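You operate a simulated robot arm through the tools that you are given. There is no shell and no other tool. Be economical: measure what you need, move in short steps, check, and stop when the job is done.

You are at the controls of a simulated robot arm. One attempt, no reset.

JOB
Press the purple cue shaft's loose tip home, then rack it again.
Fine: in the cue jig, tip toward the press knob; PRESS till the lamp is green, then OFF; same row; leave the others.
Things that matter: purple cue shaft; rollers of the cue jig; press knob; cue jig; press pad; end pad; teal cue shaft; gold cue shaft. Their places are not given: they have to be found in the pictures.

It is judged by the outcome, as a careful person would: the job done as asked, and still so three seconds after it is handed in. It fails if anything else is knocked over, pushed out of place, dropped, spilled or broken.

ROBOT AND FRAMES
A 6-joint arm with a two-finger parallel gripper, fixed in place. Base frame: the origin is at the foot of the arm, x ahead of it, y to its left, z up; the work surface is at about z = 898. Lengths are in mm, angles in degrees, forces in N, time in s.
With the tool pointing down near the work surface it reaches from about 240 to 640 mm from the base axis. Its first joint turns from -66.0 to 66.0 degrees. Payload 2.7 kg.
Tool frame: the origin (TCP) lies between the finger pads and is the grasp point; the fingertips stand 23 mm ahead of it; z points along the fingers, y is the line along which they close. Largest opening 94 mm; finger width 38, thickness 10; the body of the gripper, 54 by 96 mm, starts 39 mm behind the TCP.
Orientation is told as [roll, pitch, yaw] about the base's x, y, z axes, in that order, counted from this pose: with the fingers straight down and closing along the base's y, the tool's x points along the base's -x, its y along +y and its z along -z.

CONTROLS
- The arm moves only by the tool apply_moves. Its argument "plan" is one flat list of numbers, 7 for each row, row after row: the shift along the tool's x, y, z in mm, then the turn, a rotation vector about the tool's x, y, z in rad, then the gripper command, from -1 (fully open) to 1 (shut), values between in proportion. In form: [tx, ty, tz, wx, wy, wz, jaw, tx, ty, tz, wx, wy, wz, jaw, ...]. A call has 1 to 8 rows; each row shifts and turns the commanded pose from where the row before left it, along the tool's axes as they then stand. Rows are played at 5 a second. More than 50 mm and 8.6 degrees between two rows, or a gripper value outside its range, and nothing of the call is played. Where a pose cannot be reached the arm comes as near as it can. A force on the tool above 70 N (or 10 N above the force at the start of the call, whichever is more), or a blocked arm, ends the call early, and 0.2 s more pass. The fingers move at their own pace (about 45 mm/s each) and stop on an object; they squeeze with about 42 N. The grip force told is the motor's: it shows also when the fingers shut on nothing. Time passes only in rows, and 0.2 s behind the last, so rows that do not move let the fingers close. The reply holds the time, the measured pose of the TCP, the force on the tool along the base axes, the opening and the grip force, in the units named above and with some noise.
- Cameras (640 x 400 px; columns grow to the right, rows downward): "scene" is fixed at [48.9, -409.2, 1437.4]; the picture's right is [0.94, -0.34, 0.00], its down [-0.11, -0.31, -0.94] and it looks along [0.32, 0.89, -0.33] (base axes); focal length 306 px, centre (320, 200). "wrist" rides on the gripper at [87, 16, -74] in the tool frame; the picture's right is [-0.18, 0.98, 0.00], its down [-0.58, -0.11, -0.81] and it looks along [-0.79, -0.15, 0.59] (tool axes); focal length 243 px, centre (320, 200).
- capture(camera): a new picture of that camera. The clock stands still meanwhile.
- measure_at(camera, pixels): for up to 12 pixels [column, row] of the newest picture of that camera ("zoom" is the newest enlarged one), the place [x, y, z] in the base frame of the surface seen there, good to about 2 mm, but the place of the scene camera against the robot may be out by one fixed shift of up to 12 mm in any direction. The clock stands still meanwhile.
- enlarge(camera, box): a new picture of the part [left, top, right, bottom] of that camera's present view, enlarged. The clock stands still meanwhile.
- close_job(): hands the job in; it is judged then, once.

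Work in short steps. Measure before you move; look again where a grasp or a placing could have gone wrong, and mend it. You have 80 turns and 38 pictures in all, those below and enlarged ones among them. Open the gripper and draw the arm clear of the work before you hand the job in, unless the task says otherwise; then end with one line.

The tools are called after "Call:" as a command line: name --argument value ..., lists and objects as JSON in quotes. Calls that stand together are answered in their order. apply_moves: Moves the arm, as the interface text tells. Its arguments: {"type":"object","properties":{"plan":{"type":"array"}},"required":["plan"]} The other tools are called the same way: capture (camera) takes a picture; measure_at (camera, pixels) gives the place of the surface under pixels of a picture; enlarge (camera, box) takes an enlarged picture of a part of a camera's view; close_job () hands the job in.

At the start:

```text
time: 0.0
position: [206.7, 208.0, 1321.5]
orientation: [0.1, 0.0, 0.1]
ft_force: [0.4, 0.5, 0.0]
finger_gap: 94.0
grip_force: 0.2
```

scene: 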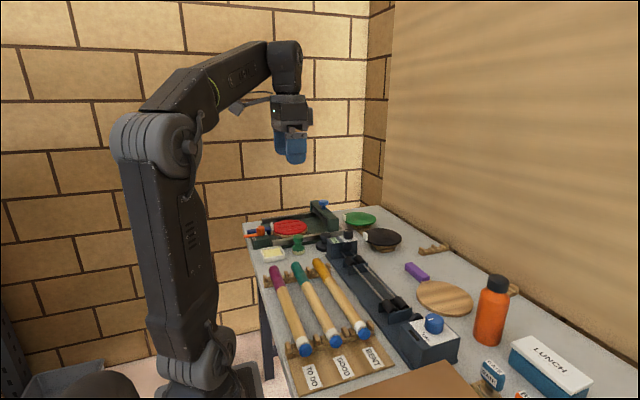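
wrist: 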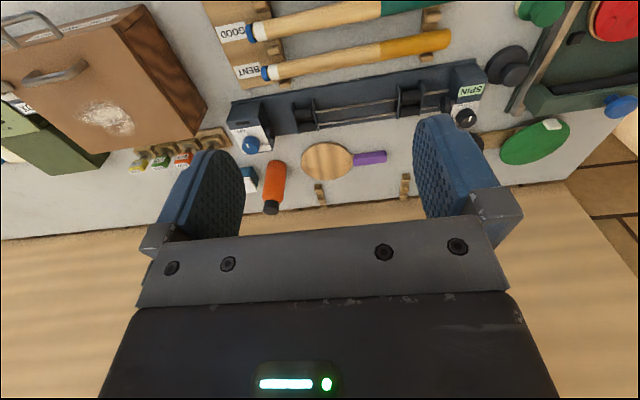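

The scene shows the rack with the purple, teal and gold cues (cols 270-370, rows 260-355) and the jig at right (cols 330-460). I enlarge both areas to read details.

Call:
enlarge --camera "scene" --box '[250, 220, 470, 390]'

Call:
enlarge --camera "wrist" --box '[200, 0, 520, 200]'

```text
2.35 times, centred on (360, 305) of scene
```

zoom: 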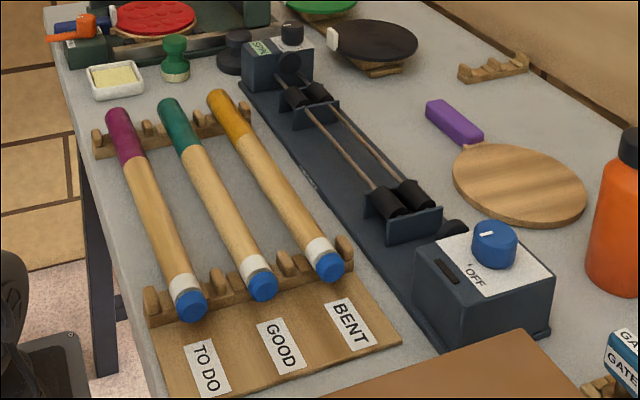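

```text
2.00 times, centred on (360, 100) of wrist
```

zoom: 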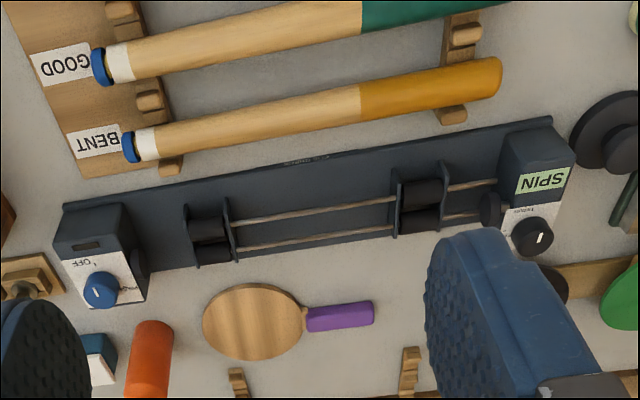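

The blue knob (zoom px 100,288) with OFF label is the press knob; the other end is SPIN. I measure points on the rack and jig from both cameras.

Call:
measure_at --camera "scene" --pixels '[[306, 350], [297, 324], [287, 298], [280, 283], [274, 270], [434, 323], [396, 304], [359, 261], [340, 262], [421, 328], [332, 340], [362, 329]]'

Call:
measure_at --camera "zoom" --pixels '[[98, 67], [240, 40], [430, 12], [128, 147], [300, 117], [490, 75], [100, 285], [205, 228], [420, 190], [145, 270], [487, 208], [90, 245]]'

```text
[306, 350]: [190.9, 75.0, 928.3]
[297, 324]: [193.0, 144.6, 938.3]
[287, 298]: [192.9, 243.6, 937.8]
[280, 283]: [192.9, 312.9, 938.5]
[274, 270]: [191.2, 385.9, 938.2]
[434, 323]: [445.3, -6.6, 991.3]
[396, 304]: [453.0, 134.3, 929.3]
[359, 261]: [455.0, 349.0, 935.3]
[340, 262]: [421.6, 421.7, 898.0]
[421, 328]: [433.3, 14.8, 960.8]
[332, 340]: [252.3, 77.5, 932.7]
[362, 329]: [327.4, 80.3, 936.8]
```

```text
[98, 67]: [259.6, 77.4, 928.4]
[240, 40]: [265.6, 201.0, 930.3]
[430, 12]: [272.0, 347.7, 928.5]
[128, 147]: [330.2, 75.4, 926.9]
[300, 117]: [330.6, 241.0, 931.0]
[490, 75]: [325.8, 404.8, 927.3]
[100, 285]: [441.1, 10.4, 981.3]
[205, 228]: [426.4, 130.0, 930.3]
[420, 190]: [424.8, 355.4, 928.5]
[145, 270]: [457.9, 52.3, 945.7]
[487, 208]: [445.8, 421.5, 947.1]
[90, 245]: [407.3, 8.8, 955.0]
```

The cues lie along base y (tips at y≈70, butts at y≈410), so the fingers must close along x. I turn the tool to yaw +90 at height.

Call:
apply_moves --plan '[0, 0, 0, 0, 0, -0.1428, -1, 0, 0, 0, 0, 0, -0.1428, -1, 0, 0, 0, 0, 0, -0.1428, -1, 0, 0, 0, 0, 0, -0.1428, -1, 0, 0, 0, 0, 0, -0.1428, -1, 0, 0, 0, 0, 0, -0.1428, -1, 0, 0, 0, 0, 0, -0.1428, -1, 0, 0, 0, 0, 0, -0.1428, -1]'

Call:
apply_moves --plan '[0, 0, 0, 0, 0, -0.1428, -1, 0, 0, 0, 0, 0, -0.1428, -1, 0, 0, 0, 0, 0, -0.1428, -1, 0, 0, 45, 0, 0, 0, -1, 0, 0, 45, 0, 0, 0, -1, 0, 0, 30, 0, 0, 0, -1]'

Call:
capture --camera "wrist"

```text
time: 1.8
position: [206.1, 207.8, 1321.0]
orientation: [0.0, -0.1, 65.7]
ft_force: [-0.6, 0.3, 0.5]
finger_gap: 93.7
grip_force: 0.0
```

```text
time: 3.2
position: [205.1, 208.2, 1201.5]
orientation: [0.0, -0.1, 90.0]
ft_force: [-0.4, 0.4, -1.1]
finger_gap: 94.0
grip_force: 0.1
```

```text
33 pictures are left
```

wrist: 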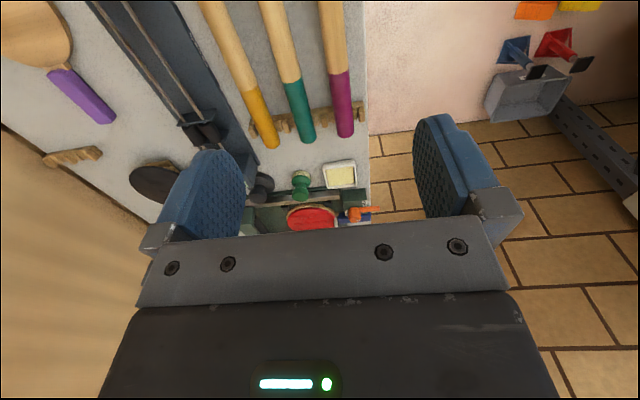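

The wrist camera now looks toward +y and sees the butts (purple butt end at ~345,135). I measure cues, rests and rollers with it.

Call:
measure_at --camera "wrist" --pixels '[[345, 135], [340, 90], [331, 30], [331, 68], [352, 90], [328, 90], [300, 100], [258, 110], [305, 140], [366, 110], [335, 5], [200, 130]]'

Call:
enlarge --camera "wrist" --box '[100, 0, 380, 175]'

```text
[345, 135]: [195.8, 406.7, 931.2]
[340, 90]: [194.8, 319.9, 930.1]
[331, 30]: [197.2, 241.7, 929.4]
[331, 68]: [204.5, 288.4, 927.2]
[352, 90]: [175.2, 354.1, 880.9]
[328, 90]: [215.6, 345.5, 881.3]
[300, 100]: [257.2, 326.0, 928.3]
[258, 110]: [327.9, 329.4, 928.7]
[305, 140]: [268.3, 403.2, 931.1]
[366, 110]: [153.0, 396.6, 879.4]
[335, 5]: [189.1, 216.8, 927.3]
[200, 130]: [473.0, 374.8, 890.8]
```

```text
2.29 times, centred on (240, 88) of wrist
```

zoom: 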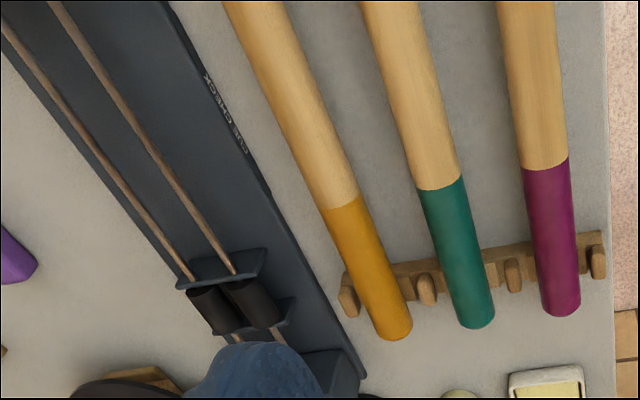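

I zoom the scene camera on both jig ends to see the press pad, rollers and end pad and the knob label.

Call:
enlarge --camera "scene" --box '[365, 275, 475, 375]'

Call:
measure_at --camera "zoom" --pixels '[[355, 127], [335, 132], [380, 125], [240, 90], [170, 110], [210, 30], [130, 60], [250, 60], [160, 35], [250, 195], [500, 230], [320, 320]]'

Call:
enlarge --camera "scene" --box '[315, 225, 405, 285]'

```text
4.00 times, centred on (420, 325) of scene
```

zoom: 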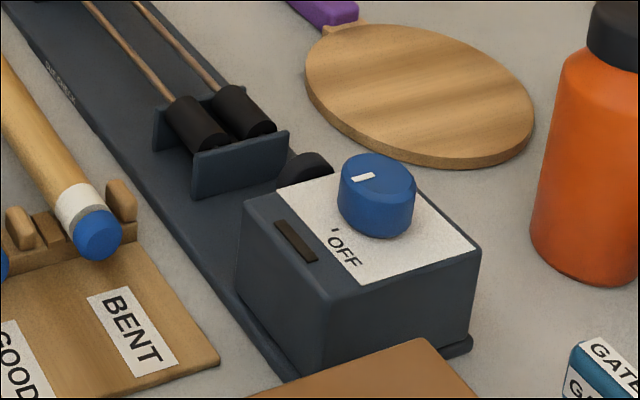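

```text
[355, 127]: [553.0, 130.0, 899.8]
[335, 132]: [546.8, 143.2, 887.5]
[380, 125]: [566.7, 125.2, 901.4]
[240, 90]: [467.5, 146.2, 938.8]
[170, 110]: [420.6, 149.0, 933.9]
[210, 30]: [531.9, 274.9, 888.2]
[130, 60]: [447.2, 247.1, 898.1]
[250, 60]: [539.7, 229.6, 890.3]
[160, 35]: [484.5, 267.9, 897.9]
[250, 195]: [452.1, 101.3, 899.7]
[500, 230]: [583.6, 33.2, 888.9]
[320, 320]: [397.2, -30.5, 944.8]
```

```text
6.67 times, centred on (360, 255) of scene
```

zoom: 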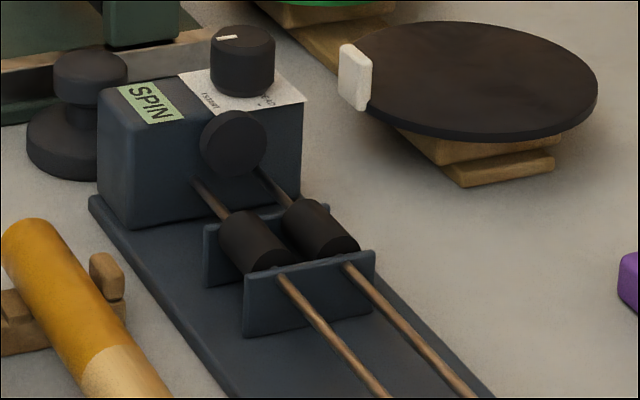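

I move above the press box to look at the knob, labels and press pad closely.

Call:
apply_moves --plan '[31, -33.5, 11, 0, 0, 0, -1, 31, -33.5, 11, 0, 0, 0, -1, 31, -33.5, 11, 0, 0, 0, -1, 31, -33.5, 11, 0, 0, 0, -1, 31, -33.5, 11, 0, 0, 0, -1, 31, -33.5, 11, 0, 0, 0, -1, 31, -33.5, 11, 0, 0, 0, -1]'

Call:
capture --camera "wrist"

```text
time: 4.8
position: [440.6, -9.6, 1125.0]
orientation: [-0.1, -0.2, 90.0]
ft_force: [0.7, 0.2, 0.3]
finger_gap: 93.9
grip_force: 0.1
```

```text
29 pictures are left
```

wrist: 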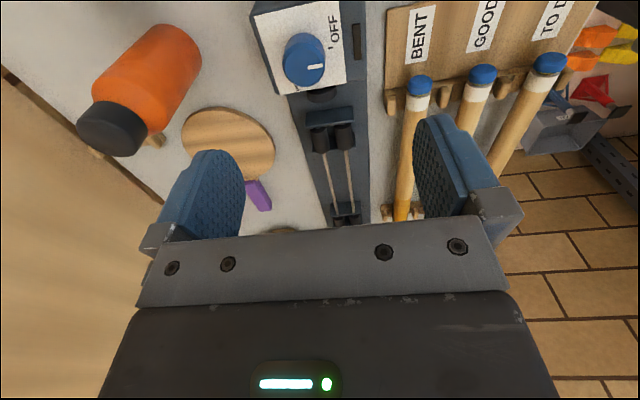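

The knob (305,58) points at OFF (toward -x), with the lamp slot at (356,40). I enlarge to read other labels and measure pads, knob and rollers.

Call:
enlarge --camera "wrist" --box '[240, 0, 400, 100]'

Call:
measure_at --camera "zoom" --pixels '[[260, 200], [300, 270], [320, 375], [230, 330], [185, 230], [410, 330], [345, 220], [465, 165], [110, 60], [330, 395], [520, 380], [340, 150]]'

Call:
enlarge --camera "wrist" --box '[270, 80, 430, 230]'

Call:
measure_at --camera "wrist" --pixels '[[322, 96], [319, 140], [345, 137], [330, 118], [330, 180], [352, 180], [345, 212], [482, 75], [419, 85], [549, 62], [470, 105], [520, 115]]'

```text
4.00 times, centred on (320, 50) of wrist
```

zoom: 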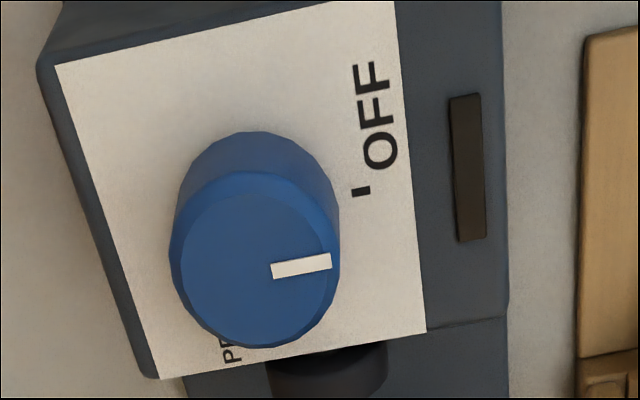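

```text
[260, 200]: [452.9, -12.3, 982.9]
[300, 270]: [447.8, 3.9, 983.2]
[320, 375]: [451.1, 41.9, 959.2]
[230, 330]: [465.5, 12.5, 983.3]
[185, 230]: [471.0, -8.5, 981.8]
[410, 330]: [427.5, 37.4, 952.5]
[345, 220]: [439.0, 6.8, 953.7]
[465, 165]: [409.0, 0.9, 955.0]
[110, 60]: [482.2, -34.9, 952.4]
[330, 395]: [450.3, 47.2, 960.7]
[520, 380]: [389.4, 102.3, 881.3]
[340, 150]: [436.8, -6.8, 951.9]
```

```text
2.67 times, centred on (350, 155) of wrist
```

zoom: 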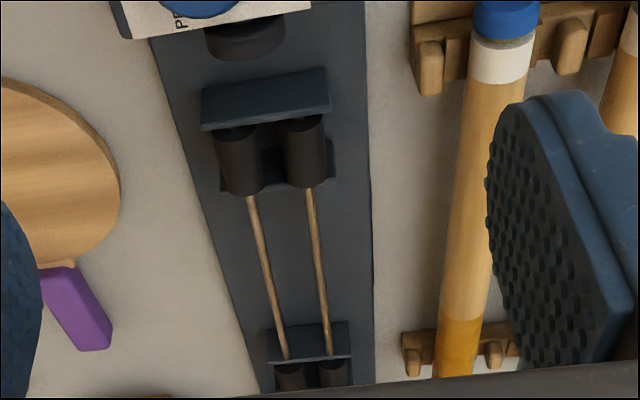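

```text
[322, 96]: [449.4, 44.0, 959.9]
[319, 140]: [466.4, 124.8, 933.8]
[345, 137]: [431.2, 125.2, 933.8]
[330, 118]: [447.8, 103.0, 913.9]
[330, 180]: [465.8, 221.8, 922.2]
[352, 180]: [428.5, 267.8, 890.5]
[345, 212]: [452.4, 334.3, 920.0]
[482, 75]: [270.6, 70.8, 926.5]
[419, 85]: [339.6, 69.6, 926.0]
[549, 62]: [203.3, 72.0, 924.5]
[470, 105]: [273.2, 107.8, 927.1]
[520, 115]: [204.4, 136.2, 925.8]
```

PRESS label lies on the knob's +y side, partly hidden by the knob. I turn back to yaw 0 here to see it, plus the pad gap from the side.

Call:
apply_moves --plan '[0, 0, 0, 0, 0, 0.1428, -1, 0, 0, 0, 0, 0, 0.1428, -1, 0, 0, 0, 0, 0, 0.1428, -1, 0, 0, 0, 0, 0, 0.1428, -1, 0, 0, 0, 0, 0, 0.1428, -1, 0, 0, 0, 0, 0, 0.1428, -1, 0, 0, 0, 0, 0, 0.1428, -1, 0, 0, 0, 0, 0, 0.1428, -1]'

Call:
apply_moves --plan '[0, 0, 0, 0, 0, 0.1428, -1, 0, 0, 0, 0, 0, 0.1428, -1, 0, 0, 0, 0, 0, 0.1428, -1, 0, 30, 0, 0, 0, 0, -1, 0, 40, 0, 0, 0, 0, -1]'

Call:
enlarge --camera "wrist" --box '[120, 0, 440, 200]'

```text
time: 6.6
position: [441.5, -8.7, 1126.1]
orientation: [0.2, 0.0, 24.5]
ft_force: [0.5, 1.0, -0.5]
finger_gap: 93.9
grip_force: 0.0
```

```text
time: 7.8
position: [439.6, 62.9, 1124.9]
orientation: [0.1, 0.0, 0.0]
ft_force: [0.9, 0.8, -0.1]
finger_gap: 93.8
grip_force: 0.1
```

```text
2.00 times, centred on (280, 100) of wrist
```

zoom: 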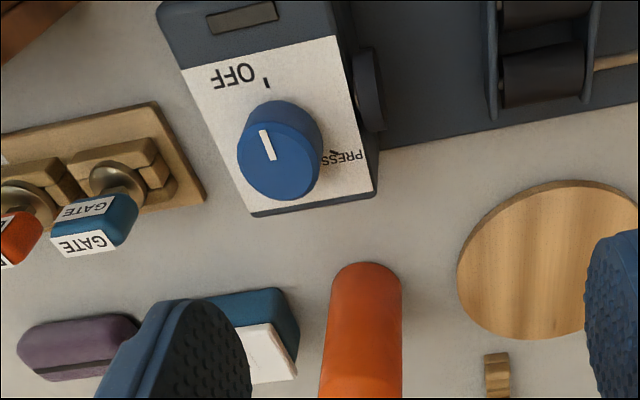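

OFF tick at (266,83) and PRESS label at (345,157) are both visible. I zoom tighter and measure ticks, knob and pad.

Call:
enlarge --camera "wrist" --box '[210, 0, 330, 110]'

Call:
measure_at --camera "wrist" --pixels '[[253, 41], [287, 76], [259, 81], [243, 81], [275, 81], [258, 66], [259, 97], [305, 40], [309, 32], [305, 60], [390, 35], [395, 10]]'

```text
3.64 times, centred on (270, 55) of wrist
```

zoom: 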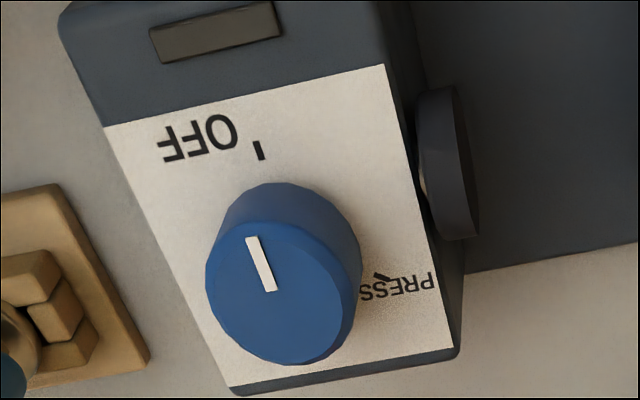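

```text
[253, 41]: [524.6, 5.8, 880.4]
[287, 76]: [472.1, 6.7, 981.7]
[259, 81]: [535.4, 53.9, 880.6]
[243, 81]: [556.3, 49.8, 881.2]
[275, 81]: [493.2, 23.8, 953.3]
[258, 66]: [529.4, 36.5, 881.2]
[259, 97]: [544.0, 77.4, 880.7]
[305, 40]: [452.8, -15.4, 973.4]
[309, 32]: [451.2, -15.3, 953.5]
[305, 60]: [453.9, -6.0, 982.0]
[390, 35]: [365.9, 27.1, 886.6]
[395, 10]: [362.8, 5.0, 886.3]
```

The "wrist" measurement used the older full picture, so I measure on the newest zoom instead.

Call:
measure_at --camera "zoom" --pixels '[[260, 150], [383, 275], [262, 290], [252, 240], [272, 288], [215, 290], [345, 290], [270, 355], [446, 100], [446, 230], [465, 160], [215, 35]]'

```text
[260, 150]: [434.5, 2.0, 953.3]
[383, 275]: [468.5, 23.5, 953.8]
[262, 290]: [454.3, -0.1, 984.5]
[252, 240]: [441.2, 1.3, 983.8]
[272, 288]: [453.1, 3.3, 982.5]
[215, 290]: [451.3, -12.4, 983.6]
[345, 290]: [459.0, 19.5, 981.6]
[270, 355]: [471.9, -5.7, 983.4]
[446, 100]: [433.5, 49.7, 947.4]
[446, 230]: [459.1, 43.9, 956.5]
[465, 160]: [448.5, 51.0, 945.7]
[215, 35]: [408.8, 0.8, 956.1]
```

Knob centre ≈ (456,2), top z 983; OFF is toward -x, PRESS tick at 60° so a 120° clockwise turn. Next I look at the end pad and the far rollers from the same yaw.

Call:
apply_moves --plan '[0, 48, 0, 0, 0, 0, -1, 0, 48, 0, 0, 0, 0, -1, 0, 48, 0, 0, 0, 0, -1, 0, 48, 0, 0, 0, 0, -1, 0, 48, 0, 0, 0, 0, -1]'

Call:
capture --camera "wrist"

```text
time: 9.0
position: [441.2, 302.1, 1125.7]
orientation: [0.1, -0.1, 0.2]
ft_force: [1.0, -0.2, 0.3]
finger_gap: 94.1
grip_force: 0.1
```

```text
24 pictures are left
```

wrist: 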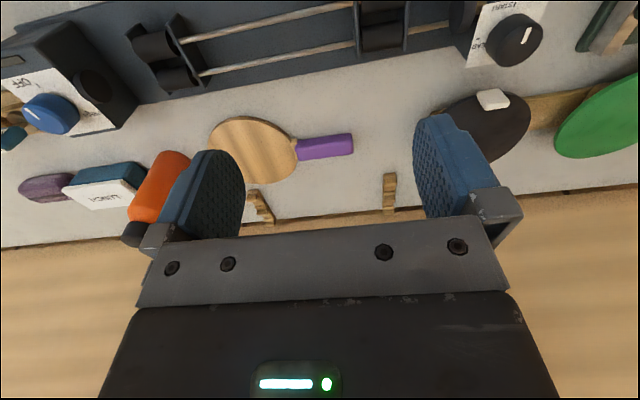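

The end pad is at about (460,15) and press pad at (92,90). I zoom and measure both and the rollers.

Call:
measure_at --camera "wrist" --pixels '[[92, 88], [105, 85], [155, 45], [182, 78], [170, 45], [192, 80], [380, 10], [382, 37], [356, 30], [405, 25], [452, 15], [458, 30]]'

Call:
enlarge --camera "wrist" --box '[340, 0, 500, 100]'

Call:
measure_at --camera "zoom" --pixels '[[440, 60], [455, 60], [460, 100], [480, 80], [440, 100], [470, 130], [160, 40], [160, 150], [70, 120], [262, 120], [270, 90], [90, 160]]'

```text
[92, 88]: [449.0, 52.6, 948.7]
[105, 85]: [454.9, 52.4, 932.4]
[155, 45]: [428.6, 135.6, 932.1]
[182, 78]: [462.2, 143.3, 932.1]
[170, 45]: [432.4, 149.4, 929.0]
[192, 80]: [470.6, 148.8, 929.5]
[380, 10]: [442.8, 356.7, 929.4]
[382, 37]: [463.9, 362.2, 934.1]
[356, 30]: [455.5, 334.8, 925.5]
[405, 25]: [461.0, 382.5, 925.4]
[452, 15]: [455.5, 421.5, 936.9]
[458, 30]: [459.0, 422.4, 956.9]
```

```text
4.00 times, centred on (420, 50) of wrist
```

zoom: 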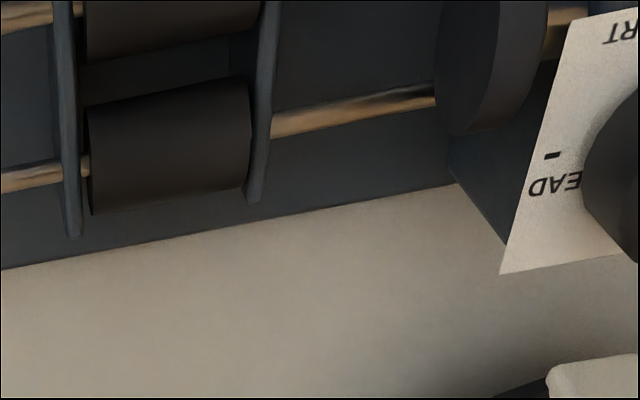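

```text
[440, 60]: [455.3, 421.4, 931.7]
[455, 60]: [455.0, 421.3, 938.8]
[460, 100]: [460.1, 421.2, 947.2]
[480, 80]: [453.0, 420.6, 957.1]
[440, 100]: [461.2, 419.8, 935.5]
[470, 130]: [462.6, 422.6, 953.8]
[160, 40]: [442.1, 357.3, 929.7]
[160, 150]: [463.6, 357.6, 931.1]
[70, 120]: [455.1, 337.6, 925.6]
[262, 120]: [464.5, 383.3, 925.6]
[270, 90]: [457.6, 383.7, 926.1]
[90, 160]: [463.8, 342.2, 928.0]
```

Press pad face is at y≈52.5, end pad face y≈421, roller centre x≈449; the cue is ~340 long. I go back over the purple cue with yaw 90 and look closer.

Call:
apply_moves --plan '[41, -10.3, 0, 0, 0, 0, -1, 41, -10.3, 0, 0, 0, 0, -1, 41, -10.3, 0, 0, 0, 0, -1, 41, -10.3, 0, 0, 0, 0, -1, 41, -10.3, 0, 0, 0, 0, -1, 41, -10.3, 0, 0, 0, 0, -1, 0, 0, 0, 0, 0, -0.1428, -1, 0, 0, 0, 0, 0, -0.1428, -1]'

Call:
apply_moves --plan '[0, 0, 0, 0, 0, -0.1428, -1, 0, 0, 0, 0, 0, -0.1428, -1, 0, 0, 0, 0, 0, -0.1428, -1, 0, 0, 0, 0, 0, -0.1428, -1, 0, 0, 0, 0, 0, -0.1428, -1, 0, 0, 0, 0, 0, -0.1428, -1, 0, 0, 0, 0, 0, -0.1428, -1, 0, 0, 0, 0, 0, -0.1428, -1]'

Call:
apply_moves --plan '[0, 0, 0, 0, 0, -0.1428, -0.3, 0, 0, 40, 0, 0, 0, -0.3, 0, 0, 40, 0, 0, 0, -0.3, 0, 0, 0, 0, 0, 0, -0.3]'

Call:
capture --camera "wrist"

```text
time: 10.8
position: [196.5, 239.3, 1125.2]
orientation: [0.1, 0.0, 16.6]
ft_force: [0.0, -0.6, 0.3]
finger_gap: 94.1
grip_force: 0.0
```

```text
time: 12.6
position: [195.5, 240.1, 1126.2]
orientation: [0.0, -0.2, 82.0]
ft_force: [0.5, 0.0, -1.0]
finger_gap: 93.8
grip_force: 0.1
```

```text
time: 13.6
position: [195.5, 241.6, 1046.1]
orientation: [0.0, -0.1, 90.1]
ft_force: [0.0, 0.0, -1.0]
finger_gap: 61.2
grip_force: 0.0
```

```text
22 pictures are left
```

wrist: 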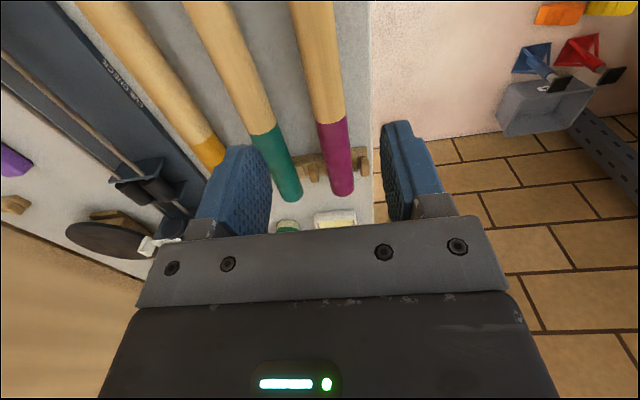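

The purple cue runs from (312,0) to (343,195). I measure its sides, butt end, table level and teal's side.

Call:
measure_at --camera "wrist" --pixels '[[343, 188], [343, 194], [317, 60], [297, 60], [338, 60], [311, 10], [292, 10], [332, 10], [270, 60], [235, 60], [336, 150], [280, 160]]'

```text
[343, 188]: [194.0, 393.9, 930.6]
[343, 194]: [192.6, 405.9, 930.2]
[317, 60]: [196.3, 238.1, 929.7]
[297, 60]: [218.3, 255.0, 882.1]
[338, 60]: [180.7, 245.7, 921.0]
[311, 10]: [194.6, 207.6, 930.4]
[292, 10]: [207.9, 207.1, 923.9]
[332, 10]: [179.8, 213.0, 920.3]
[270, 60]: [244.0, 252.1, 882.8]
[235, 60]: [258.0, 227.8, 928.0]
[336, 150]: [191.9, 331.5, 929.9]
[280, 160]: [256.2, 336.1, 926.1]
```

Purple axis x≈194.5, top z≈930, centre ≈916, table 882, teal edge x≈246. I descend with a 61 mm opening, TCP to z≈927 so fingertips later clear the jig rods.

Call:
apply_moves --plan '[3, 1, 40, 0, 0, 0, -0.3, 0, 0, 40, 0, 0, 0, -0.3, 0, 0, 29, 0, 0, 0, -0.3, 0, 0, 10, 0, 0, 0, -0.3, 0, 0, 0, 0, 0, 0, -0.3]'

Call:
capture --camera "wrist"

```text
time: 14.8
position: [193.6, 236.3, 925.2]
orientation: [-0.1, 0.0, 90.1]
ft_force: [0.3, -0.4, -0.6]
finger_gap: 61.1
grip_force: 0.1
```

```text
21 pictures are left
```

wrist: 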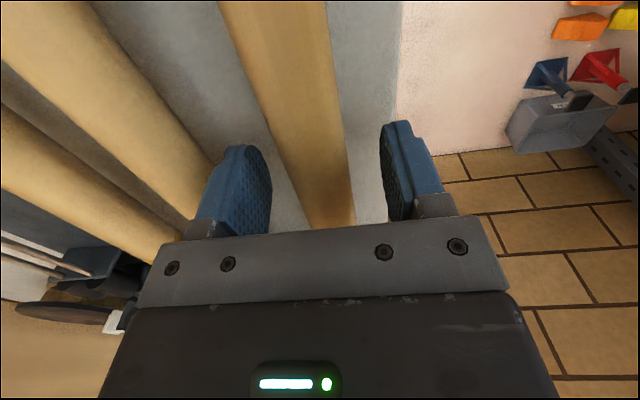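

The cue sits between the pads, about centred. I close and let the grip settle.

Call:
apply_moves --plan '[0, 0, 0, 0, 0, 0, 0.2, 0, 0, 0, 0, 0, 0, 1, 0, 0, 0, 0, 0, 0, 1, 0, 0, 0, 0, 0, 0, 1, 0, 0, 0, 0, 0, 0, 1]'

Call:
apply_moves --plan '[0, 0, -15, 0, 0, 0, 1, 0, 0, -25, 0, 0, 0, 1, 0, 0, -40, 0, 0, 0, 1, 0, 0, -40, 0, 0, 0, 1, 0, 0, 0, 0, 0, 0, 1]'

Call:
capture --camera "scene"

```text
time: 16.0
position: [193.4, 236.8, 924.7]
orientation: [0.0, 0.0, 90.1]
ft_force: [5.7, 0.0, 1.7]
finger_gap: 30.8
grip_force: 42.5
```

```text
time: 17.2
position: [196.1, 233.9, 1043.6]
orientation: [-0.1, 0.0, 90.0]
ft_force: [-0.3, -0.4, -2.5]
finger_gap: 31.0
grip_force: 41.9
```

```text
20 pictures are left
```

scene: 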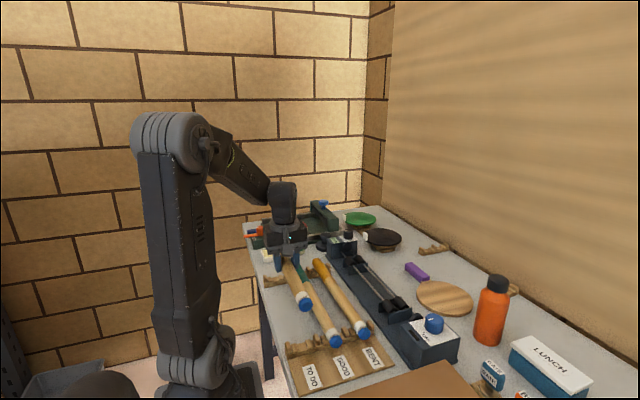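

The cue is held firmly (gap 31 mm, 42 N) and level. I carry it over the jig: +253 in x, +13 in y.

Call:
apply_moves --plan '[-2, -42, 0, 0, 0, 0, 1, -2, -42, 0, 0, 0, 0, 1, -2, -42, 0, 0, 0, 0, 1, -2, -42, 0, 0, 0, 0, 1, -2, -42, 0, 0, 0, 0, 1, -2, -42, 0, 0, 0, 0, 1, 0, 0, 0, 0, 0, 0, 1]'

Call:
capture --camera "wrist"

Call:
enlarge --camera "scene" --box '[320, 225, 480, 345]'

```text
time: 18.8
position: [446.8, 251.5, 1042.2]
orientation: [0.0, 0.0, 90.1]
ft_force: [-0.1, -0.6, -1.6]
finger_gap: 30.9
grip_force: 41.9
```

```text
19 pictures are left
```

wrist: 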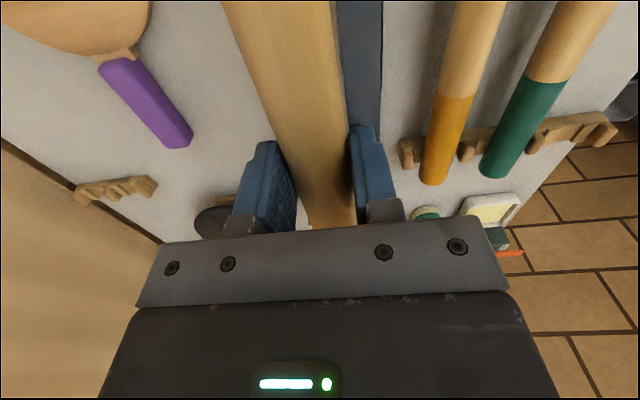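

```text
3.33 times, centred on (400, 285) of scene
```

zoom: 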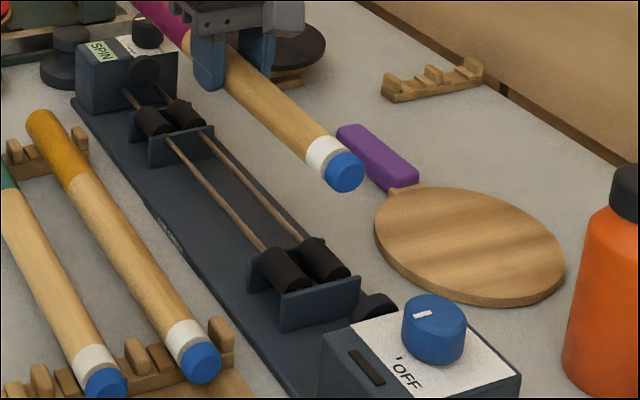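

In the scene zoom the tip (347,172), rollers (285,270)/(322,258), end pad (145,70) and press pad (375,307) share one frame. I measure their relative places.

Call:
measure_at --camera "zoom" --pixels '[[345, 160], [350, 182], [325, 150], [280, 100], [180, 20], [150, 5], [285, 265], [322, 252], [150, 118], [183, 110], [140, 68], [372, 298]]'

```text
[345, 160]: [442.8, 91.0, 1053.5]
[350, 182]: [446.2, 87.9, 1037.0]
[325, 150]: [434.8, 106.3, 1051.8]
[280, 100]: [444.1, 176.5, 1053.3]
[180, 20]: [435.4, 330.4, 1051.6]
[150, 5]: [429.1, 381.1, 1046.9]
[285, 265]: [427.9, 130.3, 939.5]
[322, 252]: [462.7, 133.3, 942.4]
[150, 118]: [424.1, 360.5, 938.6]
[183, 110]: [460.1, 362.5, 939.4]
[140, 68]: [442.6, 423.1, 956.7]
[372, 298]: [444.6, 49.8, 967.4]
```

Cue is laterally aligned, but the butt would reach y≈421–424, on the end pad. I back off 7 mm in -y and lower most of the way.

Call:
apply_moves --plan '[7, 0, 0, 0, 0, 0, 1, 0, 0, 30, 0, 0, 0, 1, 0, 0, 30, 0, 0, 0, 1, 0, 0, 13, 0, 0, 0, 1, 0, 0, 0, 0, 0, 0, 1]'

Call:
enlarge --camera "scene" --box '[320, 225, 480, 345]'

```text
time: 20.0
position: [443.4, 242.0, 971.8]
orientation: [-0.1, -0.1, 90.1]
ft_force: [-1.7, -1.0, 5.0]
finger_gap: 31.1
grip_force: 42.3
```

```text
3.33 times, centred on (400, 285) of scene
```

zoom: 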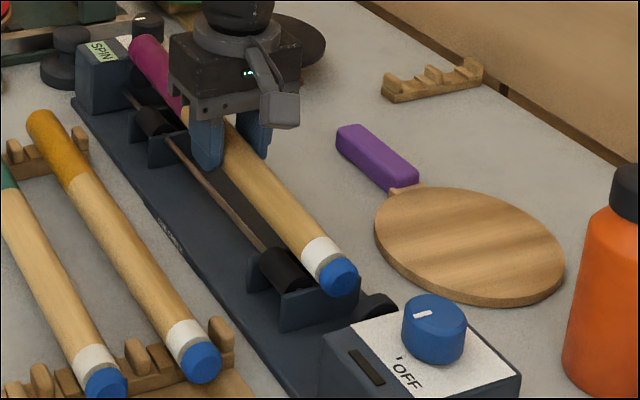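

A small upward force (5 N) suggests light contact somewhere. I measure the cue against the jig and look at the butt end.

Call:
measure_at --camera "zoom" --pixels '[[340, 265], [345, 280], [318, 240], [280, 195], [245, 150], [162, 65], [145, 45], [136, 50], [275, 265], [155, 120], [160, 110], [185, 95]]'

Call:
enlarge --camera "scene" --box '[335, 225, 395, 265]'

```text
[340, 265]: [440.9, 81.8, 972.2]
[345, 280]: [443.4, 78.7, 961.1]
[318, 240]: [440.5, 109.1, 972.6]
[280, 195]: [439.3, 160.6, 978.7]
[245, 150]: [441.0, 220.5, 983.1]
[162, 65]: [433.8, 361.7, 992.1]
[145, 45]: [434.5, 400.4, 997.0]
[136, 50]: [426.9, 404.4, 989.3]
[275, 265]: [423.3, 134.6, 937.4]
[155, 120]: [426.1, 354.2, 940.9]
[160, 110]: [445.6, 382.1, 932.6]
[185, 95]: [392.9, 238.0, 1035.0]
```

```text
10.00 times, centred on (365, 245) of scene
```

zoom: 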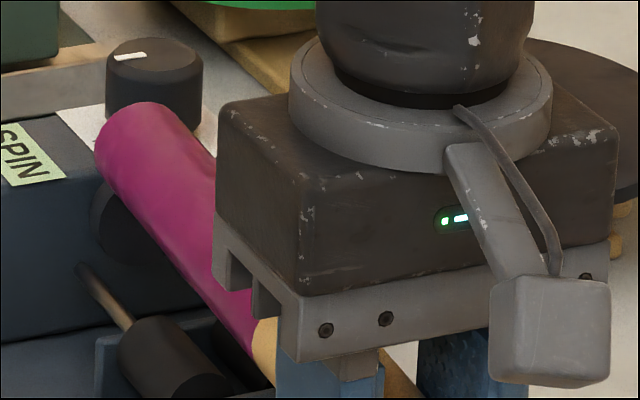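

The butt has ridden up on the end pad (tilt: top z 997 at butt vs 972 at tip). I measure the butt end exactly.

Call:
measure_at --camera "zoom" --pixels '[[100, 150], [105, 130], [125, 108], [150, 105], [120, 150], [160, 200], [200, 300], [105, 215], [190, 140], [230, 250], [120, 60], [98, 165]]'

```text
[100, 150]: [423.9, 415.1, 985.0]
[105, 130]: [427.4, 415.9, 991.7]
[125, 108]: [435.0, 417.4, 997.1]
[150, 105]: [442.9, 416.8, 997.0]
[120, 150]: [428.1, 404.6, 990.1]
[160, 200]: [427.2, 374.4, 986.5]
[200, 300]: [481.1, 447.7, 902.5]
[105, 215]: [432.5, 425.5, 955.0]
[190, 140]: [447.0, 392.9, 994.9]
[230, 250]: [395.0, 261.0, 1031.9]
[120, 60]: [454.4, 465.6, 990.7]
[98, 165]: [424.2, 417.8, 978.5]
```

Butt reaches about y 421–425, overlapping the pad. I lift 25 mm, shift 10 mm toward -y, and check the reading.

Call:
apply_moves --plan '[0, 0, -25, 0, 0, 0, 1, 10, 0, 0, 0, 0, 0, 1, 0, 0, 0, 0, 0, 0, 1]'

Call:
enlarge --camera "scene" --box '[320, 225, 480, 345]'

```text
time: 20.8
position: [446.8, 232.1, 997.4]
orientation: [0.0, 0.0, 90.1]
ft_force: [-0.6, 0.5, -2.5]
finger_gap: 31.1
grip_force: 42.2
```

```text
3.33 times, centred on (400, 285) of scene
```

zoom: 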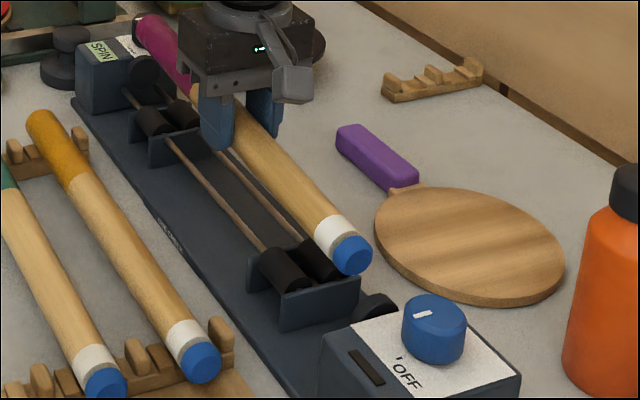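

The cue is clear again. I measure tip, shaft and butt for position and tilt.

Call:
measure_at --camera "zoom" --pixels '[[353, 240], [357, 258], [332, 222], [300, 180], [150, 20], [140, 25], [165, 45], [143, 62], [285, 265], [320, 252], [150, 118], [182, 108]]'

```text
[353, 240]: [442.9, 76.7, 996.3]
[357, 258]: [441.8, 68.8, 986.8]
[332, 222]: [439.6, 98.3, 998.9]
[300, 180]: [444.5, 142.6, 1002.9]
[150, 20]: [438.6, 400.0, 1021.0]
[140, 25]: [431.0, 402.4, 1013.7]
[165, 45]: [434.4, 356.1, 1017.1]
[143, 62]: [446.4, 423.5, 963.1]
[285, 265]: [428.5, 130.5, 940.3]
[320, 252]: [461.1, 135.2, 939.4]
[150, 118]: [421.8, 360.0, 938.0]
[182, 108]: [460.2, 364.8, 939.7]
```

Tip gap to press pad ≈18, butt gap ≈9; cue tilts 4.4° tip-low, which the rollers will level. I lower toward the rollers in steps.

Call:
apply_moves --plan '[0, -1.5, 20, 0, 0, 0, 1, 0, 0, 14, 0, 0, 0, 1, 0, 0, 4, 0, 0, 0, 1, 0, 0, 3, 0, 0, 0, 1, 0, 0, 0, 0, 0, 0, 1]'

Call:
enlarge --camera "scene" --box '[320, 225, 480, 345]'

Call:
measure_at --camera "zoom" --pixels '[[330, 270], [305, 235], [270, 190], [162, 65], [148, 42]]'

```text
time: 22.0
position: [448.8, 233.0, 955.8]
orientation: [-0.2, -0.1, 90.2]
ft_force: [7.3, 4.4, 9.7]
finger_gap: 31.1
grip_force: 42.2
```

```text
3.33 times, centred on (400, 285) of scene
```

zoom: 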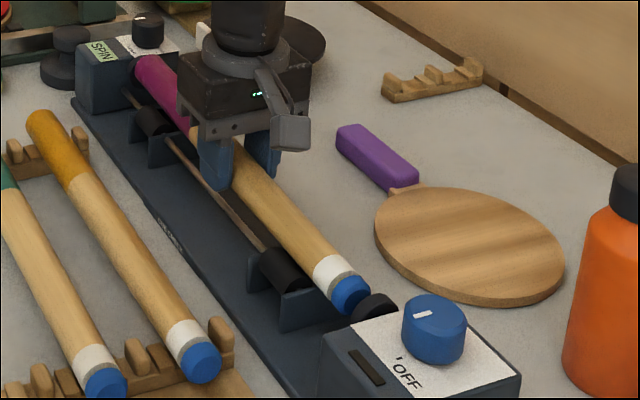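

```text
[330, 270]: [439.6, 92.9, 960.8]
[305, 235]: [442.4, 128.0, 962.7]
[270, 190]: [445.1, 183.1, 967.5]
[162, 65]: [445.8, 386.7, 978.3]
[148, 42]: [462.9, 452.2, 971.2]
```

Near roller contact has begun (z force 9.7 N) and the cue is levelling. I lower further in small steps.

Call:
apply_moves --plan '[0, 0, 3, 0, 0, 0, 1, 0, 0, 3, 0, 0, 0, 1, 0, 0, 0, 0, 0, 0, 1]'

Call:
enlarge --camera "scene" --box '[320, 225, 480, 345]'

Call:
measure_at --camera "zoom" --pixels '[[328, 272], [352, 290], [305, 235], [270, 190], [162, 72], [152, 60], [145, 62], [137, 60], [285, 265], [152, 115]]'

```text
time: 22.8
position: [448.1, 233.3, 953.1]
orientation: [-0.4, -0.2, 90.2]
ft_force: [6.8, 3.0, 24.6]
finger_gap: 31.2
grip_force: 41.7
```

```text
3.33 times, centred on (400, 285) of scene
```

zoom: 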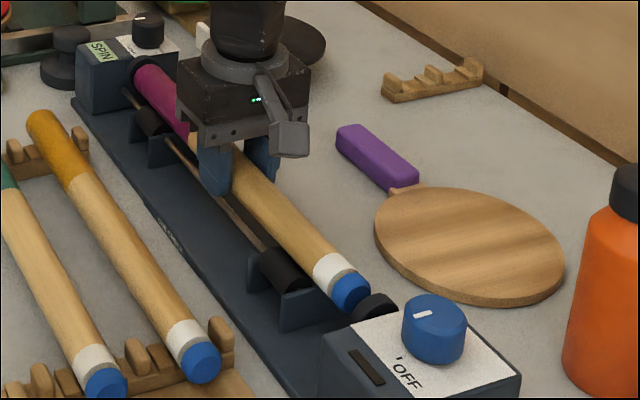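

```text
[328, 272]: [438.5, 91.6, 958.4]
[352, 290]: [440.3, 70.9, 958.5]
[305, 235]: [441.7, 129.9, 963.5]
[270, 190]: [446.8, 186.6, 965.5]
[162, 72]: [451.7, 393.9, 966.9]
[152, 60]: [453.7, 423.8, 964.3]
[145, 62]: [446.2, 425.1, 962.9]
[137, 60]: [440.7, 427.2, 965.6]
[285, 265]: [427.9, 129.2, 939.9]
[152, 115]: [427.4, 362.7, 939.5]
```

Both rollers now carry the cue (24 N, nearly level). I ease the fingers open so it settles in the V of the rollers.

Call:
apply_moves --plan '[0, 0, -1, 0, 0, 0, 0.3, 0, 0, 0, 0, 0, 0, 0.1, 0, 0, 0, 0, 0, 0, -0.3, 0, 0, 0, 0, 0, 0, -0.3, 0, 0, 0, 0, 0, 0, -0.3]'

Call:
apply_moves --plan '[0, 0, -15, 0, 0, 0, -0.3, 0, 0, -40, 0, 0, 0, -0.3, 0, 0, -40, 0, 0, 0, -0.3, 0, 0, -40, 0, 0, 0, -0.3, 0, 0, -40, 0, 0, 0, -0.3]'

Call:
enlarge --camera "scene" --box '[320, 225, 480, 345]'

Call:
capture --camera "wrist"

```text
time: 24.0
position: [447.8, 233.3, 951.2]
orientation: [0.0, -0.1, 90.0]
ft_force: [-0.8, -0.8, -0.4]
finger_gap: 61.1
grip_force: 0.0
```

```text
time: 25.2
position: [448.5, 233.8, 1125.5]
orientation: [0.1, -0.1, 90.1]
ft_force: [0.0, 0.0, 0.8]
finger_gap: 61.0
grip_force: 0.1
```

```text
3.33 times, centred on (400, 285) of scene
```

zoom: 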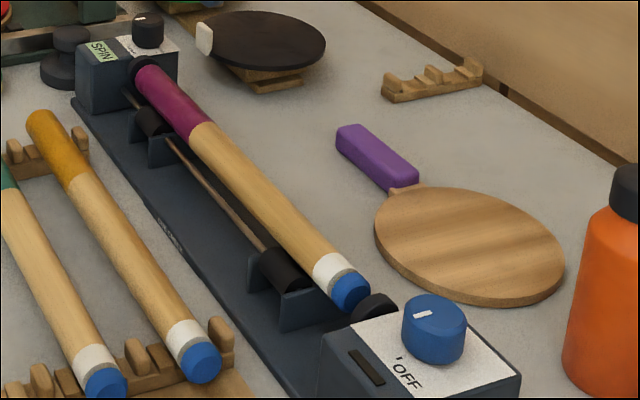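

```text
11 pictures are left
```

wrist: 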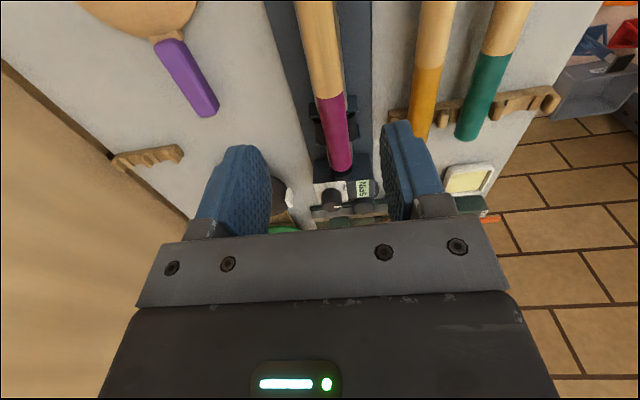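

The cue sits in the jig. I check its line and end gaps with measurements (no new picture); 11 pictures remain.

Call:
measure_at --camera "zoom" --pixels '[[350, 280], [352, 300], [310, 240], [260, 180], [215, 130], [180, 90], [150, 68], [140, 72], [285, 265], [150, 118], [372, 300], [145, 60]]'

Call:
measure_at --camera "wrist" --pixels '[[341, 165], [342, 170], [332, 120], [318, 40], [320, 100], [350, 100]]'

```text
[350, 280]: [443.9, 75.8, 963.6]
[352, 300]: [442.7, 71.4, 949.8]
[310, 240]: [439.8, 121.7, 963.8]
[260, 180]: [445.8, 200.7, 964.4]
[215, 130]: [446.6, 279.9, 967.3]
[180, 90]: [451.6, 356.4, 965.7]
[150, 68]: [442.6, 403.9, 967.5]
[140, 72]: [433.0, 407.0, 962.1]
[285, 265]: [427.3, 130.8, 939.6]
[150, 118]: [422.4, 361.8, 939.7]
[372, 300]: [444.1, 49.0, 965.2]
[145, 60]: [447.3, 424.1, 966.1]
```

```text
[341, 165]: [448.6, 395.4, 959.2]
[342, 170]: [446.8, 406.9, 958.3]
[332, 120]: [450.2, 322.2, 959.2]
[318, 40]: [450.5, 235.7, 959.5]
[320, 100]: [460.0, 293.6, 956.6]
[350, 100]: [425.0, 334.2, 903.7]
```

The cue is level and seated (top z≈959). Now to the knob: move over (456,2) at z≈1060 and turn to yaw ≈64 as the start angle.

Call:
apply_moves --plan '[46.4, -1.5, 13, 0, 0, 0, -0.3, 46.4, -1.5, 13, 0, 0, 0, -0.3, 46.4, -1.5, 13, 0, 0, 0, -0.3, 46.4, -1.5, 13, 0, 0, 0, -0.3, 46.4, -1.5, 13, 0, 0, 0, -0.3, 0, 0, 0, 0, 0, 0.1486, -0.3, 0, 0, 0, 0, 0, 0.1486, -0.3, 0, 0, 0, 0, 0, 0.1486, -0.3]'

Call:
apply_moves --plan '[0, 0, 0, 0, 0, 0, -0.3]'

Call:
capture --camera "wrist"

```text
time: 27.0
position: [456.6, 0.4, 1059.7]
orientation: [0.0, -0.1, 64.4]
ft_force: [-0.4, 0.3, -0.1]
finger_gap: 61.0
grip_force: 0.1
```

```text
time: 27.4
position: [455.4, 0.2, 1061.0]
orientation: [0.0, 0.0, 64.5]
ft_force: [0.0, -0.3, 0.6]
finger_gap: 61.3
grip_force: 0.1
```

```text
10 pictures are left
```

wrist: 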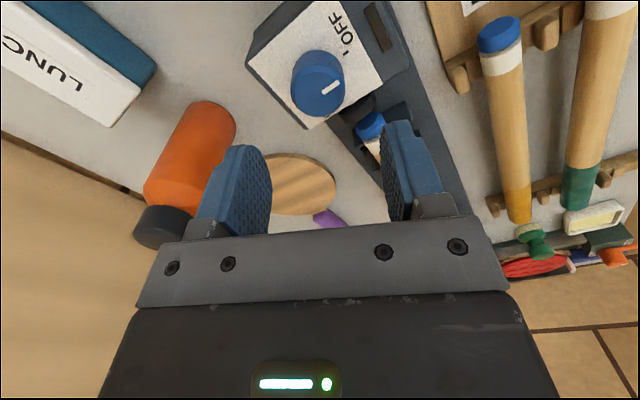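

The knob top is at (318,83). I measure its rim to centre the gripper precisely.

Call:
measure_at --camera "wrist" --pixels '[[318, 87], [297, 87], [341, 85], [320, 70], [318, 110], [335, 105], [302, 103], [331, 88], [358, 75], [370, 118], [383, 25], [340, 72]]'

```text
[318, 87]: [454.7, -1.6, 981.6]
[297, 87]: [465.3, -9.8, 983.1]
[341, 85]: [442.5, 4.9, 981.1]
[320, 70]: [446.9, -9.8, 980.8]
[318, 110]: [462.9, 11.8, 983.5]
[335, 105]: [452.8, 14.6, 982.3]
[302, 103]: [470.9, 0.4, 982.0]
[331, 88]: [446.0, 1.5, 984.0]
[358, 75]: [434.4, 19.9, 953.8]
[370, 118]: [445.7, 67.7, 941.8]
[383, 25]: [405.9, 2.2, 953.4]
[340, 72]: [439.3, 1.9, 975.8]
```

Knob centre ≈ (455.5,1), matching the TCP. I descend to z≈985 and close on the knob.

Call:
apply_moves --plan '[0, 0, 40, 0, 0, 0, -0.3, 0, 0, 30, 0, 0, 0, -0.3, 0, 0, 6, 0, 0, 0, -0.3, 0, 0, 0, 0, 0, 0, 0.2, 0, 0, 0, 0, 0, 0, 1, 0, 0, 0, 0, 0, 0, 1, 0, 0, 0, 0, 0, 0, 1]'

```text
time: 29.0
position: [457.3, -1.8, 985.9]
orientation: [-0.1, 0.0, 64.5]
ft_force: [2.7, -1.8, -4.2]
finger_gap: 37.0
grip_force: 45.4
```

Gripped (gap 37 mm). I turn clockwise 120° in two calls, checking the first part.

Call:
apply_moves --plan '[0, 0, 0, 0, 0, 0.1496, 1, 0, 0, 0, 0, 0, 0.1496, 1, 0, 0, 0, 0, 0, 0.1496, 1, 0, 0, 0, 0, 0, 0.1496, 1, 0, 0, 0, 0, 0, 0.1496, 1, 0, 0, 0, 0, 0, 0.1496, 1, 0, 0, 0, 0, 0, 0.1496, 1, 0, 0, 0, 0, 0, 0.1496, 1]'

Call:
apply_moves --plan '[0, 0, 0, 0, 0, 0.1496, 1, 0, 0, 0, 0, 0, 0.1496, 1, 0, 0, 0, 0, 0, 0.1496, 1, 0, 0, 0, 0, 0, 0.1496, 1, 0, 0, 0, 0, 0, 0.1496, 1, 0, 0, 0, 0, 0, 0.1496, 1]'

Call:
enlarge --camera "scene" --box '[330, 240, 490, 360]'

```text
time: 30.8
position: [453.9, 1.6, 986.2]
orientation: [0.1, 0.2, -4.2]
ft_force: [-19.7, 14.4, 2.3]
finger_gap: 36.9
grip_force: 44.9
```

```text
time: 32.2
position: [455.5, 4.6, 986.2]
orientation: [0.4, 0.2, -55.6]
ft_force: [-9.2, 30.3, 0.6]
finger_gap: 37.2
grip_force: 45.0
```

```text
3.33 times, centred on (410, 300) of scene
```

zoom: 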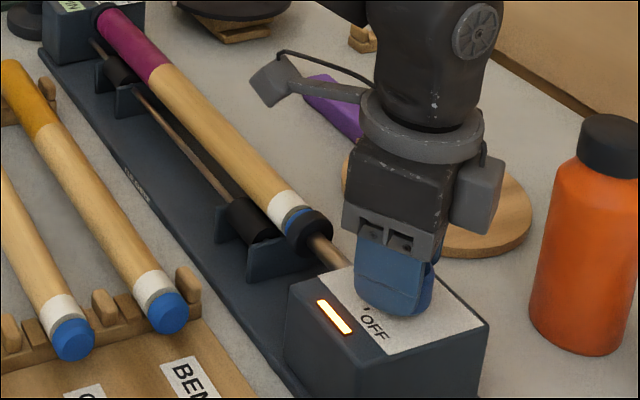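

The lamp is amber and the press pad has reached the tip. I hold for a second and look again.

Call:
apply_moves --plan '[0, 0, 0, 0, 0, 0, 1, 0, 0, 0, 0, 0, 0, 1, 0, 0, 0, 0, 0, 0, 1, 0, 0, 0, 0, 0, 0, 1]'

Call:
enlarge --camera "scene" --box '[330, 240, 490, 360]'

```text
time: 33.2
position: [454.9, 3.4, 985.6]
orientation: [0.3, 0.1, -55.4]
ft_force: [-2.6, 32.3, 2.3]
finger_gap: 37.2
grip_force: 45.1
```

```text
3.33 times, centred on (410, 300) of scene
```

zoom: 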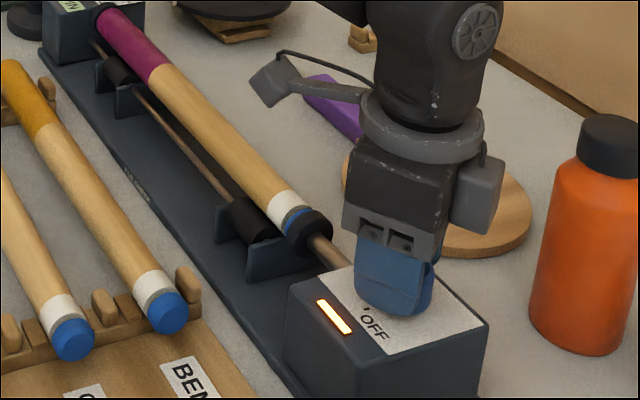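

Still amber, pressing on. I hold a little longer.

Call:
apply_moves --plan '[0, 0, 0, 0, 0, 0, 1, 0, 0, 0, 0, 0, 0, 1, 0, 0, 0, 0, 0, 0, 1, 0, 0, 0, 0, 0, 0, 1, 0, 0, 0, 0, 0, 0, 1, 0, 0, 0, 0, 0, 0, 1, 0, 0, 0, 0, 0, 0, 1]'

Call:
enlarge --camera "scene" --box '[330, 240, 490, 360]'

```text
time: 34.8
position: [455.7, 5.8, 985.4]
orientation: [0.2, 0.2, -55.5]
ft_force: [2.5, 32.5, 6.4]
finger_gap: 37.0
grip_force: 44.7
```

```text
3.33 times, centred on (410, 300) of scene
```

zoom: 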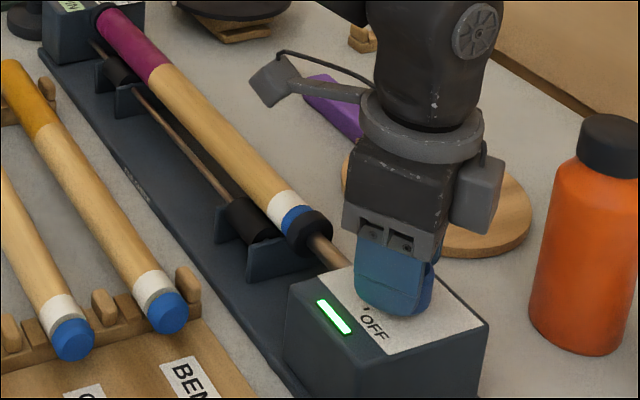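

The lamp is green. I turn the knob back 120° counter-clockwise to OFF.

Call:
apply_moves --plan '[0, 0, 0, 0, 0, -0.1496, 1, 0, 0, 0, 0, 0, -0.1496, 1, 0, 0, 0, 0, 0, -0.1496, 1, 0, 0, 0, 0, 0, -0.1496, 1, 0, 0, 0, 0, 0, -0.1496, 1, 0, 0, 0, 0, 0, -0.1496, 1, 0, 0, 0, 0, 0, -0.1496, 1, 0, 0, 0, 0, 0, -0.1496, 1]'

Call:
apply_moves --plan '[0, 0, 0, 0, 0, -0.1496, 1, 0, 0, 0, 0, 0, -0.1496, 1, 0, 0, 0, 0, 0, -0.1496, 1, 0, 0, 0, 0, 0, -0.1496, 1, 0, 0, 0, 0, 0, -0.1496, 1, 0, 0, 0, 0, 0, -0.1496, 1, 0, 0, 0, 0, 0, 0, 1]'

```text
time: 36.6
position: [455.0, 1.5, 985.2]
orientation: [0.1, -0.1, 13.5]
ft_force: [-8.2, 23.5, 26.8]
finger_gap: 37.1
grip_force: 45.3
```

```text
time: 38.2
position: [457.0, -0.4, 986.5]
orientation: [-0.1, -0.1, 64.5]
ft_force: [10.7, -0.8, 10.4]
finger_gap: 37.0
grip_force: 45.3
```

Back at yaw 64.5. I release, rise to z≈1061 and look at knob, lamp and pad.

Call:
apply_moves --plan '[0, 0, 0, 0, 0, 0, 0.2, 0, 0, 0, 0, 0, 0, -0.3, 0, 0, 0, 0, 0, 0, -0.3, 0, 0, -36, 0, 0, 0, -0.3, 0, 0, -40, 0, 0, 0, -0.3]'

Call:
capture --camera "wrist"

```text
time: 39.4
position: [454.3, -0.4, 1065.6]
orientation: [0.2, 0.0, 64.5]
ft_force: [0.6, 0.1, -0.5]
finger_gap: 61.0
grip_force: 0.1
```

```text
6 pictures are left
```

wrist: 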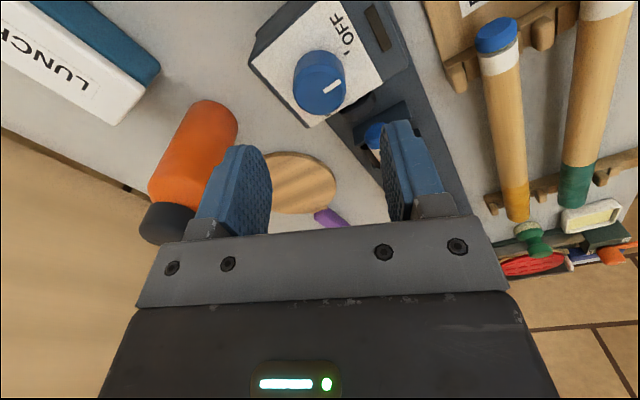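

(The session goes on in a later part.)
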